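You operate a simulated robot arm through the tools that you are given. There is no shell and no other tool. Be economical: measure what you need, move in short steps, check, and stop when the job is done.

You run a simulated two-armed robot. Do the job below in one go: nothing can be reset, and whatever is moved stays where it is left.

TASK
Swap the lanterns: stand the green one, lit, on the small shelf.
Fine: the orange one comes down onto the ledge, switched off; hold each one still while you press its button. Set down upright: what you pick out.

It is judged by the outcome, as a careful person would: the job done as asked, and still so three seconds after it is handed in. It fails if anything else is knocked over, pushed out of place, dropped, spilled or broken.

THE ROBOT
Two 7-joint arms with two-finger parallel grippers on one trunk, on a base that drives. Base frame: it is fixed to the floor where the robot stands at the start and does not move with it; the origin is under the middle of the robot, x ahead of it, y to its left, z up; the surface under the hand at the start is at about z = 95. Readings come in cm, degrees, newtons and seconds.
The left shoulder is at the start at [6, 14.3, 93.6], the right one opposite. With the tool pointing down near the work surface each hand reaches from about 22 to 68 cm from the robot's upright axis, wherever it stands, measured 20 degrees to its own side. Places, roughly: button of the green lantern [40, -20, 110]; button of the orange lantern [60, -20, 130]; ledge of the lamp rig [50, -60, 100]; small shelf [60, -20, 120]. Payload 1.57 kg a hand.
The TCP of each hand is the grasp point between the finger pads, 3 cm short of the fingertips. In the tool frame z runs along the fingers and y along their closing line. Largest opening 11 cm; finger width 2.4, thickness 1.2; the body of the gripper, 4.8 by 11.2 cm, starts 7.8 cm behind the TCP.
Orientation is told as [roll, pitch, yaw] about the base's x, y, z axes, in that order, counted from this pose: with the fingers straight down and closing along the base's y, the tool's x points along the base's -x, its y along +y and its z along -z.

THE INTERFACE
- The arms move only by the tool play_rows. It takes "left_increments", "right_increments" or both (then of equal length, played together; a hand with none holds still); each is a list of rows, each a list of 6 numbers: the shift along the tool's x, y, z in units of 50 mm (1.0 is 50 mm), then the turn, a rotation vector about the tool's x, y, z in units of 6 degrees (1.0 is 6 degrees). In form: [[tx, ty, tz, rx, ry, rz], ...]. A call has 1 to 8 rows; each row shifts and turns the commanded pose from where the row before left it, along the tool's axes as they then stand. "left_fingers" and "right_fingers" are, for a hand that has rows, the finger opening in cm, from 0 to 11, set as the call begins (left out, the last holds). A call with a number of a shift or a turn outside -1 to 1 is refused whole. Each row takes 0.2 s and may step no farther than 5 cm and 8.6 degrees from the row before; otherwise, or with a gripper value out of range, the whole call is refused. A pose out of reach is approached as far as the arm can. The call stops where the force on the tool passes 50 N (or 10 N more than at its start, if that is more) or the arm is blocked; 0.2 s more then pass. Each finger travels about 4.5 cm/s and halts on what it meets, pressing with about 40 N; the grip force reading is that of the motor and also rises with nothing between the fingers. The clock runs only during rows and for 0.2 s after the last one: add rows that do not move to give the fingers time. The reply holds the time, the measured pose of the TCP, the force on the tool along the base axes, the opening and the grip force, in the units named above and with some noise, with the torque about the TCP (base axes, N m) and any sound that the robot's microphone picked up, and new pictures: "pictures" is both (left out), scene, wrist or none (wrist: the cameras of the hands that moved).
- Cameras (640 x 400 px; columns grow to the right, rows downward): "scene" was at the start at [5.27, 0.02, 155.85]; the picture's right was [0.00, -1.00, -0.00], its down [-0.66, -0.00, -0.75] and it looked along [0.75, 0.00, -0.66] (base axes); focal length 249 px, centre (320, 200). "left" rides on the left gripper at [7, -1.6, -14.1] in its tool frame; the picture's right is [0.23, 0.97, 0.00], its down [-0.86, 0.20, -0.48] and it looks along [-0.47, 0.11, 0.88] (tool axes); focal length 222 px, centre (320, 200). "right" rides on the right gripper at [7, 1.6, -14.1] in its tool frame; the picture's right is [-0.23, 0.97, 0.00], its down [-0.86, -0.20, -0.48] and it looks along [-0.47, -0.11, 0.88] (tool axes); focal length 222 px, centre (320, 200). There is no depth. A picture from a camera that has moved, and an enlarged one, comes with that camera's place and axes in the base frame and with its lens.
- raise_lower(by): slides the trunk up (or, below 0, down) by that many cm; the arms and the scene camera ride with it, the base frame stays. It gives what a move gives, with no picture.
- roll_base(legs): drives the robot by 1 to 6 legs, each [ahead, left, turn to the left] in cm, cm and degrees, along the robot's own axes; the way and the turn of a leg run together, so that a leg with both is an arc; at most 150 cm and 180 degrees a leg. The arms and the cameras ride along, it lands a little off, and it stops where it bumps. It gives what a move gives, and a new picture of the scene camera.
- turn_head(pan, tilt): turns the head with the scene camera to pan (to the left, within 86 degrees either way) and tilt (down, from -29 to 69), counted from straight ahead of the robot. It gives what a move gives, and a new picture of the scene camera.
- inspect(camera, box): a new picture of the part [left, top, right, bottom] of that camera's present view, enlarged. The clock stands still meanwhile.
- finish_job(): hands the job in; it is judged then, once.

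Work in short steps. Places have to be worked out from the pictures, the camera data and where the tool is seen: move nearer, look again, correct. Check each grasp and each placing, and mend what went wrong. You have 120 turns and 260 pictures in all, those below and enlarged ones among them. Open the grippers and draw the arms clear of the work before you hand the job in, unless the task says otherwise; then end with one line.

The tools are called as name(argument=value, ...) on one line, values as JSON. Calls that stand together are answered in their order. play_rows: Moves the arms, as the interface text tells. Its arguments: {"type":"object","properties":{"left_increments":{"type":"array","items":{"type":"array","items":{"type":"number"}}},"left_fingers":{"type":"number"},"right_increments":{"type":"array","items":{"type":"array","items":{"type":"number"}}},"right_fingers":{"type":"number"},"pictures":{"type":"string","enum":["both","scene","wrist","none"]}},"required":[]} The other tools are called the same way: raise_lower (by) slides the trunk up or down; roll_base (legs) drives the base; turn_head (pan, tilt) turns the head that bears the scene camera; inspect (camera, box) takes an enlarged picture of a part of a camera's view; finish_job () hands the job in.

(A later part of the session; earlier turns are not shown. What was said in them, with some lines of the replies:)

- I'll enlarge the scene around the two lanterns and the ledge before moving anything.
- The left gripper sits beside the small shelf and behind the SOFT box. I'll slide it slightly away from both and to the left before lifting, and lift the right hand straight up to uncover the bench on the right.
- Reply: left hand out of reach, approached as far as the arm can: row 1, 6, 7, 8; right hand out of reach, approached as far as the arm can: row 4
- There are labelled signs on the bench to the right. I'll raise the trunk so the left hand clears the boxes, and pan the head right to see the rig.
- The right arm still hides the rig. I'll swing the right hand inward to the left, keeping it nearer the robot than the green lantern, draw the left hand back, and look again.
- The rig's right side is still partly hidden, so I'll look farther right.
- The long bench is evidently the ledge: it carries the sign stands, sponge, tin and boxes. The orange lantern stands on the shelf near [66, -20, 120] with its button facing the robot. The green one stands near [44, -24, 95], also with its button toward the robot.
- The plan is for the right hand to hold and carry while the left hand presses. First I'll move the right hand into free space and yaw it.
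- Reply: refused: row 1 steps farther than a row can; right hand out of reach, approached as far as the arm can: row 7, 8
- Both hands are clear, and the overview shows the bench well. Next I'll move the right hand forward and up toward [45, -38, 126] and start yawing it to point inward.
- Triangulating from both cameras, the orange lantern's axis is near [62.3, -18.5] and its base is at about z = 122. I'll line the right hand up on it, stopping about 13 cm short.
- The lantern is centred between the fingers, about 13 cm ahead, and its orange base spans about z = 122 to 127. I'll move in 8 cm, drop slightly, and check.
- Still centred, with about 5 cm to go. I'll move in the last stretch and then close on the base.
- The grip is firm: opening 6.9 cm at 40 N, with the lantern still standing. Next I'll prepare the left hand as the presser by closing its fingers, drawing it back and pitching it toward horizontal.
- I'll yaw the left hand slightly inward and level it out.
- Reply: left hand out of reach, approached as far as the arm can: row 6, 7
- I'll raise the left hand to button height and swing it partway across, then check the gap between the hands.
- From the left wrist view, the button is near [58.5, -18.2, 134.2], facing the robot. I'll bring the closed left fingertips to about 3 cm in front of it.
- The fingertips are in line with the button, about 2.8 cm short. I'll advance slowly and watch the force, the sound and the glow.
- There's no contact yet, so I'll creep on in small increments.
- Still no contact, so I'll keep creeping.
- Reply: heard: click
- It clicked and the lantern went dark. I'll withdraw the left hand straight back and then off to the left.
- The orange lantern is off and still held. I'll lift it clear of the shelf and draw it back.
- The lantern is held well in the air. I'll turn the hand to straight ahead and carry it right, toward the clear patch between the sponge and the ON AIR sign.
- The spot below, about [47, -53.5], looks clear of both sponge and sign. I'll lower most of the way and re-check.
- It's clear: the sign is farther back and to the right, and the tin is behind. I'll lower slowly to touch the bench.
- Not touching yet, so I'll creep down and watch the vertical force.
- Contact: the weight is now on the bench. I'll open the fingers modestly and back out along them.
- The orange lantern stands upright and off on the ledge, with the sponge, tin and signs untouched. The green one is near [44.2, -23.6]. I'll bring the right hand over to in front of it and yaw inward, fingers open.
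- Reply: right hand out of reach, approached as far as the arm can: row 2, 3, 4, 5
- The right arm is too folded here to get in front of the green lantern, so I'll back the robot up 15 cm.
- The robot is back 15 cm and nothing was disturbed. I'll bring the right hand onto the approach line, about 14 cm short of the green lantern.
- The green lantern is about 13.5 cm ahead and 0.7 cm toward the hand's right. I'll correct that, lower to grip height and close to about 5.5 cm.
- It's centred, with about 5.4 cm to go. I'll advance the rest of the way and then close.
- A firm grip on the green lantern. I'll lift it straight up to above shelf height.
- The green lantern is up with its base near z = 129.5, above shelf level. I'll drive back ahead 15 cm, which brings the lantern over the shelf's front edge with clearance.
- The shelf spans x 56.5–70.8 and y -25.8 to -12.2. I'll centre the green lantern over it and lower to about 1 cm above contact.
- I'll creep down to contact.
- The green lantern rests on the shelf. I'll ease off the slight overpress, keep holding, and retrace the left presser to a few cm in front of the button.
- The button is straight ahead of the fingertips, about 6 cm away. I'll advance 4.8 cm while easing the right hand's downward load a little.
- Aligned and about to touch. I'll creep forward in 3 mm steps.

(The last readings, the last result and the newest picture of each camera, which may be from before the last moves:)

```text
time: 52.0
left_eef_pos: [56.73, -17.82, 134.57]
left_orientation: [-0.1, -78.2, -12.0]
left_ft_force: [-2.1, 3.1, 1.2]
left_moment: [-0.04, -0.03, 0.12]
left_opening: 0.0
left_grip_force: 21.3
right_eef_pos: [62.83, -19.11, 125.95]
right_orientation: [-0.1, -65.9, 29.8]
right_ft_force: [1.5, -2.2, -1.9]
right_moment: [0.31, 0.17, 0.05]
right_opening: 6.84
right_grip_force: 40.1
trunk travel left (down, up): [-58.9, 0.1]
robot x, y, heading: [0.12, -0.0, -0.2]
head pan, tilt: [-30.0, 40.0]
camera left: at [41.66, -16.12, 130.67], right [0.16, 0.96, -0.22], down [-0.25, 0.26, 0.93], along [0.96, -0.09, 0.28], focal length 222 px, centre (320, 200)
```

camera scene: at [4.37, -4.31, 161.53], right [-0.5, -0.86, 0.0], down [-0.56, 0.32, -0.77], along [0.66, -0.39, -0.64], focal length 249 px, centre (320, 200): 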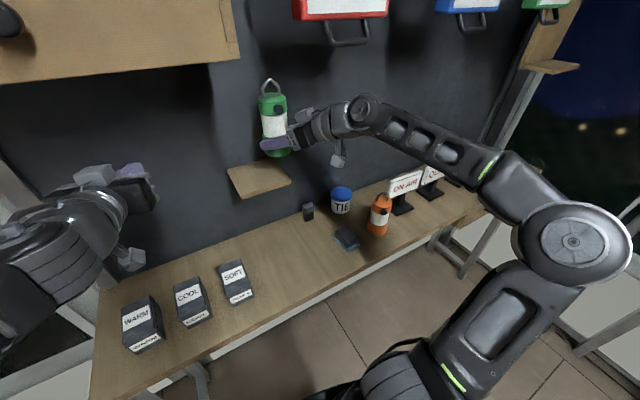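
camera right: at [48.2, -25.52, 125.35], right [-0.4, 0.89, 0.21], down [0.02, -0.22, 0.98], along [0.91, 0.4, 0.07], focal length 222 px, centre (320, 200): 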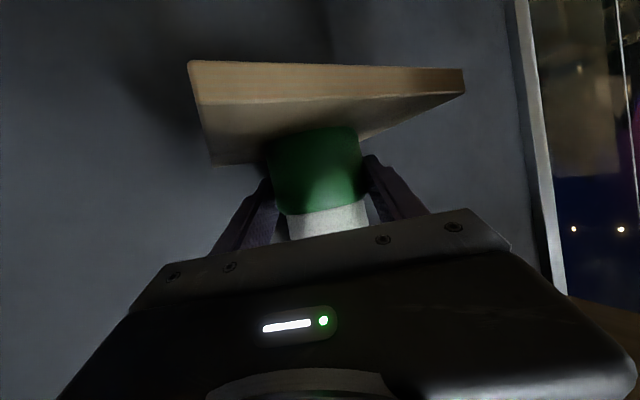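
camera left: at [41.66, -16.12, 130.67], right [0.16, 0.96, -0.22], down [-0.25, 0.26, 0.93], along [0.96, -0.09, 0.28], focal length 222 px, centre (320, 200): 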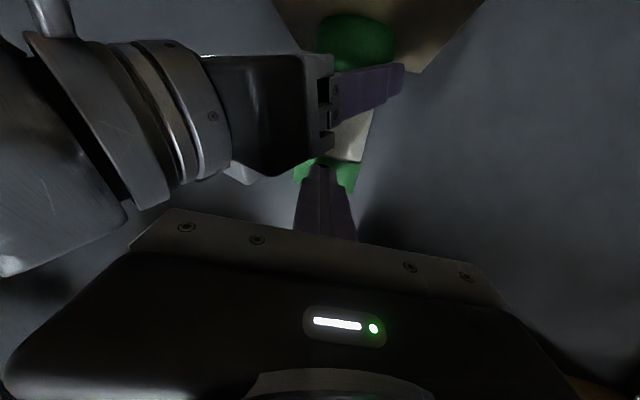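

Contact has begun, with no click yet. I'll go a touch further.

play_rows(left_increments=[[0, 0, 0.03, 0, 0, 0], [0, 0, 0.03, 0, 0, 0]], pictures="wrist")

```text
time: 52.6
left_eef_pos: [57.06, -18.03, 134.69]
left_orientation: [-0.2, -78.3, -11.9]
left_ft_force: [-5.5, 3.0, 4.8]
left_moment: [-0.01, -0.14, 0.12]
left_opening: 0.01
left_grip_force: 21.4
right_eef_pos: [62.93, -19.08, 125.99]
right_orientation: [-0.2, -65.9, 29.7]
right_ft_force: [6.1, -3.0, -4.3]
right_moment: [0.29, 0.36, -0.03]
right_opening: 6.85
right_grip_force: 40.9
trunk travel left (down, up): [-58.9, 0.1]
robot x, y, heading: [-0.03, 0.3, -0.3]
head pan, tilt: [-30.0, 40.0]
heard: click
camera left: at [41.98, -16.19, 130.61], right [0.16, 0.96, -0.22], down [-0.25, 0.26, 0.93], along [0.96, -0.09, 0.28], focal length 222 px, centre (320, 200)
```

left: 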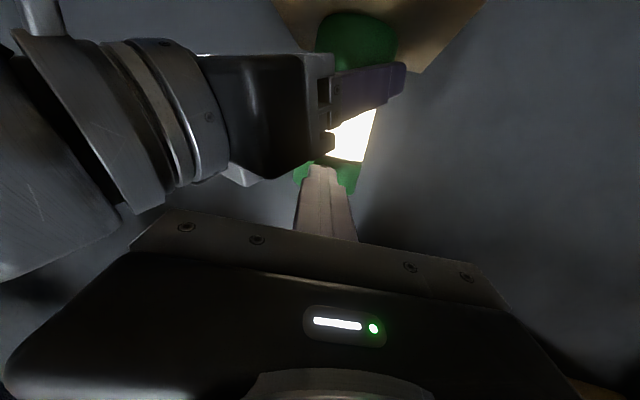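

It clicked and the green lantern is lit. I'll withdraw the left hand straight back and then left, while the right hand keeps holding.

play_rows(left_increments=[[0, 0, -0.4, 0, 0, 0], [0, 0, -0.9, 0, 0, 0], [0, 0, -0.6, 0, 0, 0], [0, 0.9, 0, 0, 0, 0], [0, 0.9, 0, 0, 0, 0], [0, 0.9, 0, 0, 0, 0], [0, 0.9, 0, 0, 0, 0], [0, 0.9, 0, 0, 0, 0]], pictures="none")

inspect(camera="scene", box=[200, 90, 360, 190])

```text
time: 54.4
left_eef_pos: [52.75, 6.06, 136.62]
left_orientation: [0.0, -78.2, -12.1]
left_ft_force: [0.0, 0.1, 0.2]
left_moment: [-0.04, -0.04, -0.01]
left_opening: 0.0
left_grip_force: 20.9
right_eef_pos: [62.86, -18.93, 125.91]
right_orientation: [-0.2, -65.9, 30.0]
right_ft_force: [-0.6, 0.6, -2.3]
right_moment: [0.03, 0.04, 0.03]
right_opening: 6.85
right_grip_force: 40.1
trunk travel left (down, up): [-58.9, 0.1]
robot x, y, heading: [0.06, -0.18, -0.4]
head pan, tilt: [-30.0, 40.0]
```

```text
4.00 times, centred on (280, 140) of scene
camera zoom: at [4.16, -4.2, 161.54], right [-0.5, -0.86, 0.0], down [-0.56, 0.32, -0.77], along [0.66, -0.39, -0.64], focal length 997 px, centre (480, 440)
```

zoom: 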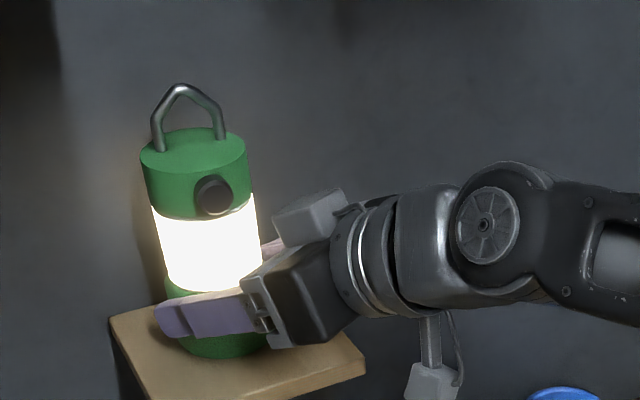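

The right hand carries the full weight again, so the lantern may be hovering by a hair. I'll lower 1–2 mm to reseat it before releasing.

play_rows(right_increments=[[0.02, 0, 0.009, 0, 0, 0], [0, 0, 0, 0, 0, 0]], pictures="none")

```text
time: 55.0
left_eef_pos: [52.84, 6.08, 136.6]
left_orientation: [0.0, -78.3, -12.1]
left_ft_force: [-0.5, -0.5, 0.6]
left_moment: [0.03, -0.01, -0.02]
left_opening: 0.01
left_grip_force: 20.9
right_eef_pos: [62.8, -19.15, 125.84]
right_orientation: [-0.1, -65.9, 29.9]
right_ft_force: [0.3, 0.9, -0.9]
right_moment: [0.07, 0.06, -0.04]
right_opening: 6.83
right_grip_force: 40.4
trunk travel left (down, up): [-58.9, 0.1]
robot x, y, heading: [-0.21, -0.07, -0.2]
head pan, tilt: [-30.0, 40.0]
```

Touching now. One more tiny step down, then I'll open and back out along the fingers.

play_rows(right_increments=[[0.012, 0, 0.005, 0, 0, 0], [0, 0, 0, 0, 0, 0]], pictures="none")

play_rows(right_increments=[[0, 0, 0, 0, 0, 0], [0, 0, 0, 0, 0, 0], [0, 0, 0, 0, 0, 0], [0, 0, 0, 0, 0, 0], [0, 0, -0.3, 0, 0, 0], [0, 0, -0.7, 0, 0, 0], [0, 0, -0.9, 0, 0, 0], [0, 0, -0.9, 0, 0, 0]], right_fingers=10.8, pictures="both")

inspect(camera="scene", box=[200, 90, 360, 190])

```text
time: 55.6
left_eef_pos: [52.87, 6.17, 136.67]
left_orientation: [0.0, -78.2, -12.1]
left_ft_force: [0.4, -0.5, 0.0]
left_moment: [-0.01, -0.03, -0.01]
left_opening: 0.0
left_grip_force: 21.0
right_eef_pos: [62.72, -19.02, 125.88]
right_orientation: [-0.3, -66.1, 29.8]
right_ft_force: [1.9, -1.2, 6.1]
right_moment: [0.05, 0.14, -0.04]
right_opening: 6.86
right_grip_force: 40.3
trunk travel left (down, up): [-58.9, 0.1]
robot x, y, heading: [-0.34, 0.37, -0.2]
head pan, tilt: [-30.0, 40.0]
```

```text
time: 57.4
left_eef_pos: [52.74, 5.97, 136.66]
left_orientation: [0.1, -78.2, -12.2]
left_ft_force: [-0.6, -0.6, -0.3]
left_moment: [-0.01, 0.0, 0.03]
left_opening: 0.01
left_grip_force: 21.9
right_eef_pos: [51.59, -25.38, 131.61]
right_orientation: [-0.2, -65.9, 30.0]
right_ft_force: [-0.2, -0.7, -0.4]
right_moment: [-0.01, -0.02, -0.02]
right_opening: 10.8
right_grip_force: 0.1
trunk travel left (down, up): [-58.9, 0.1]
robot x, y, heading: [-0.36, 0.19, -0.0]
head pan, tilt: [-30.0, 40.0]
camera scene: at [4.01, -4.33, 161.54], right [-0.5, -0.86, 0.0], down [-0.56, 0.32, -0.77], along [0.66, -0.39, -0.64], focal length 249 px, centre (320, 200)
camera right: at [37.03, -31.83, 130.97], right [-0.4, 0.89, 0.21], down [0.02, -0.22, 0.98], along [0.91, 0.4, 0.07], focal length 222 px, centre (320, 200)
```

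scene: 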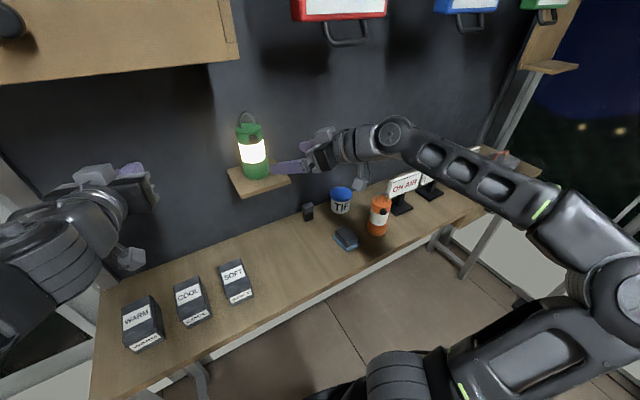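
right: 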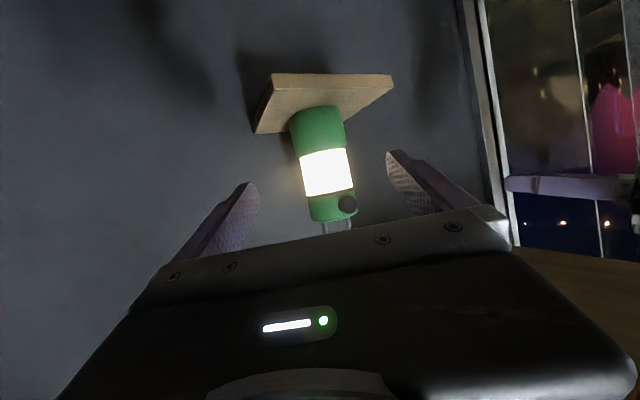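

```text
4.00 times, centred on (280, 140) of scene
camera zoom: at [4.01, -4.33, 161.54], right [-0.5, -0.86, 0.0], down [-0.56, 0.32, -0.77], along [0.66, -0.39, -0.64], focal length 997 px, centre (480, 440)
```

zoom: 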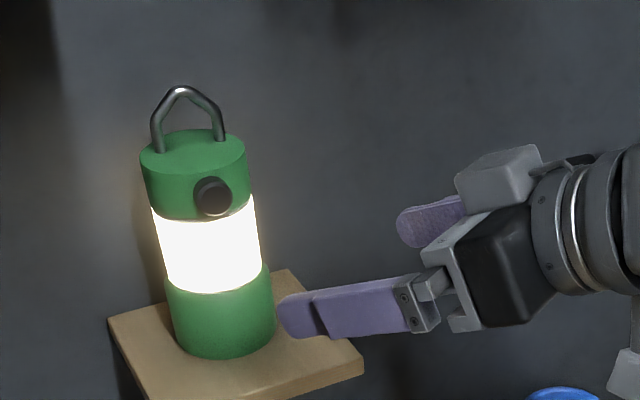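

The green lantern stands lit on the shelf, and the orange one stands dark on the ledge. I'll draw both hands farther back, open the left gripper, and take a last look.

play_rows(right_increments=[[0, -0.5, -0.7, 0, 0, 0], [0, -0.5, -0.7, 0, 0, 0], [0, -0.5, -0.6, 0, 0, 0], [0, 0, 0, 0, 0, 0]], left_increments=[[0, 0, -0.6, 0, 0, 0], [0, 0, -0.6, 0, 0, 0], [0, 0, 0, 0, 0, 0], [0, 0, 0, 0, 0, 0]], left_fingers=6, pictures="scene")

inspect(camera="scene", box=[200, 100, 440, 250])

```text
time: 58.4
left_eef_pos: [46.85, 7.14, 137.65]
left_orientation: [-0.1, -78.2, -12.0]
left_ft_force: [1.0, -0.3, 0.5]
left_moment: [0.01, 0.01, 0.0]
left_opening: 6.0
left_grip_force: 0.1
right_eef_pos: [47.52, -36.36, 135.51]
right_orientation: [-0.3, -66.0, 30.1]
right_ft_force: [0.0, -0.3, -0.4]
right_moment: [0.01, -0.02, 0.01]
right_opening: 10.76
right_grip_force: 0.2
trunk travel left (down, up): [-58.9, 0.1]
robot x, y, heading: [-0.08, 0.2, 0.0]
head pan, tilt: [-30.0, 40.0]
camera scene: at [4.16, -4.24, 161.54], right [-0.5, -0.86, 0.0], down [-0.56, 0.32, -0.77], along [0.66, -0.39, -0.64], focal length 249 px, centre (320, 200)
```

scene: 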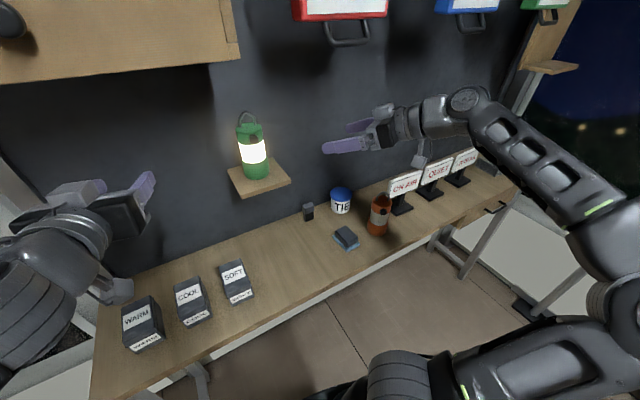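

```text
2.67 times, centred on (320, 175) of scene
camera zoom: at [4.16, -4.24, 161.54], right [-0.5, -0.86, 0.0], down [-0.56, 0.32, -0.77], along [0.66, -0.39, -0.64], focal length 664 px, centre (320, 267)
```

zoom: 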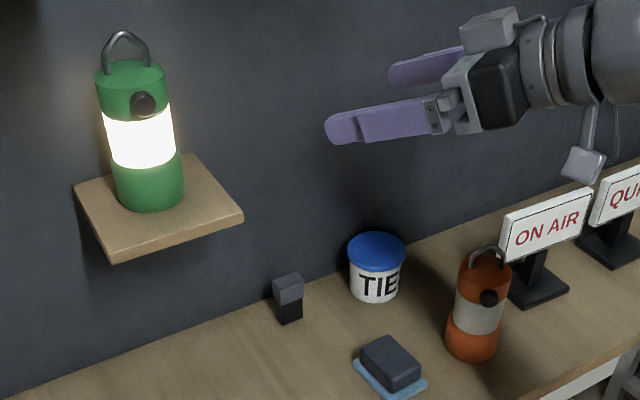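

Everything is in place and both hands are clear, so I'm handing the job in.

finish_job()

```text
The job is handed in.
```

The swap is done: the green lantern stands lit on the small shelf and the orange one stands upright and switched off on the ledge. Each was held still while its button was pressed, and nothing else was disturbed.
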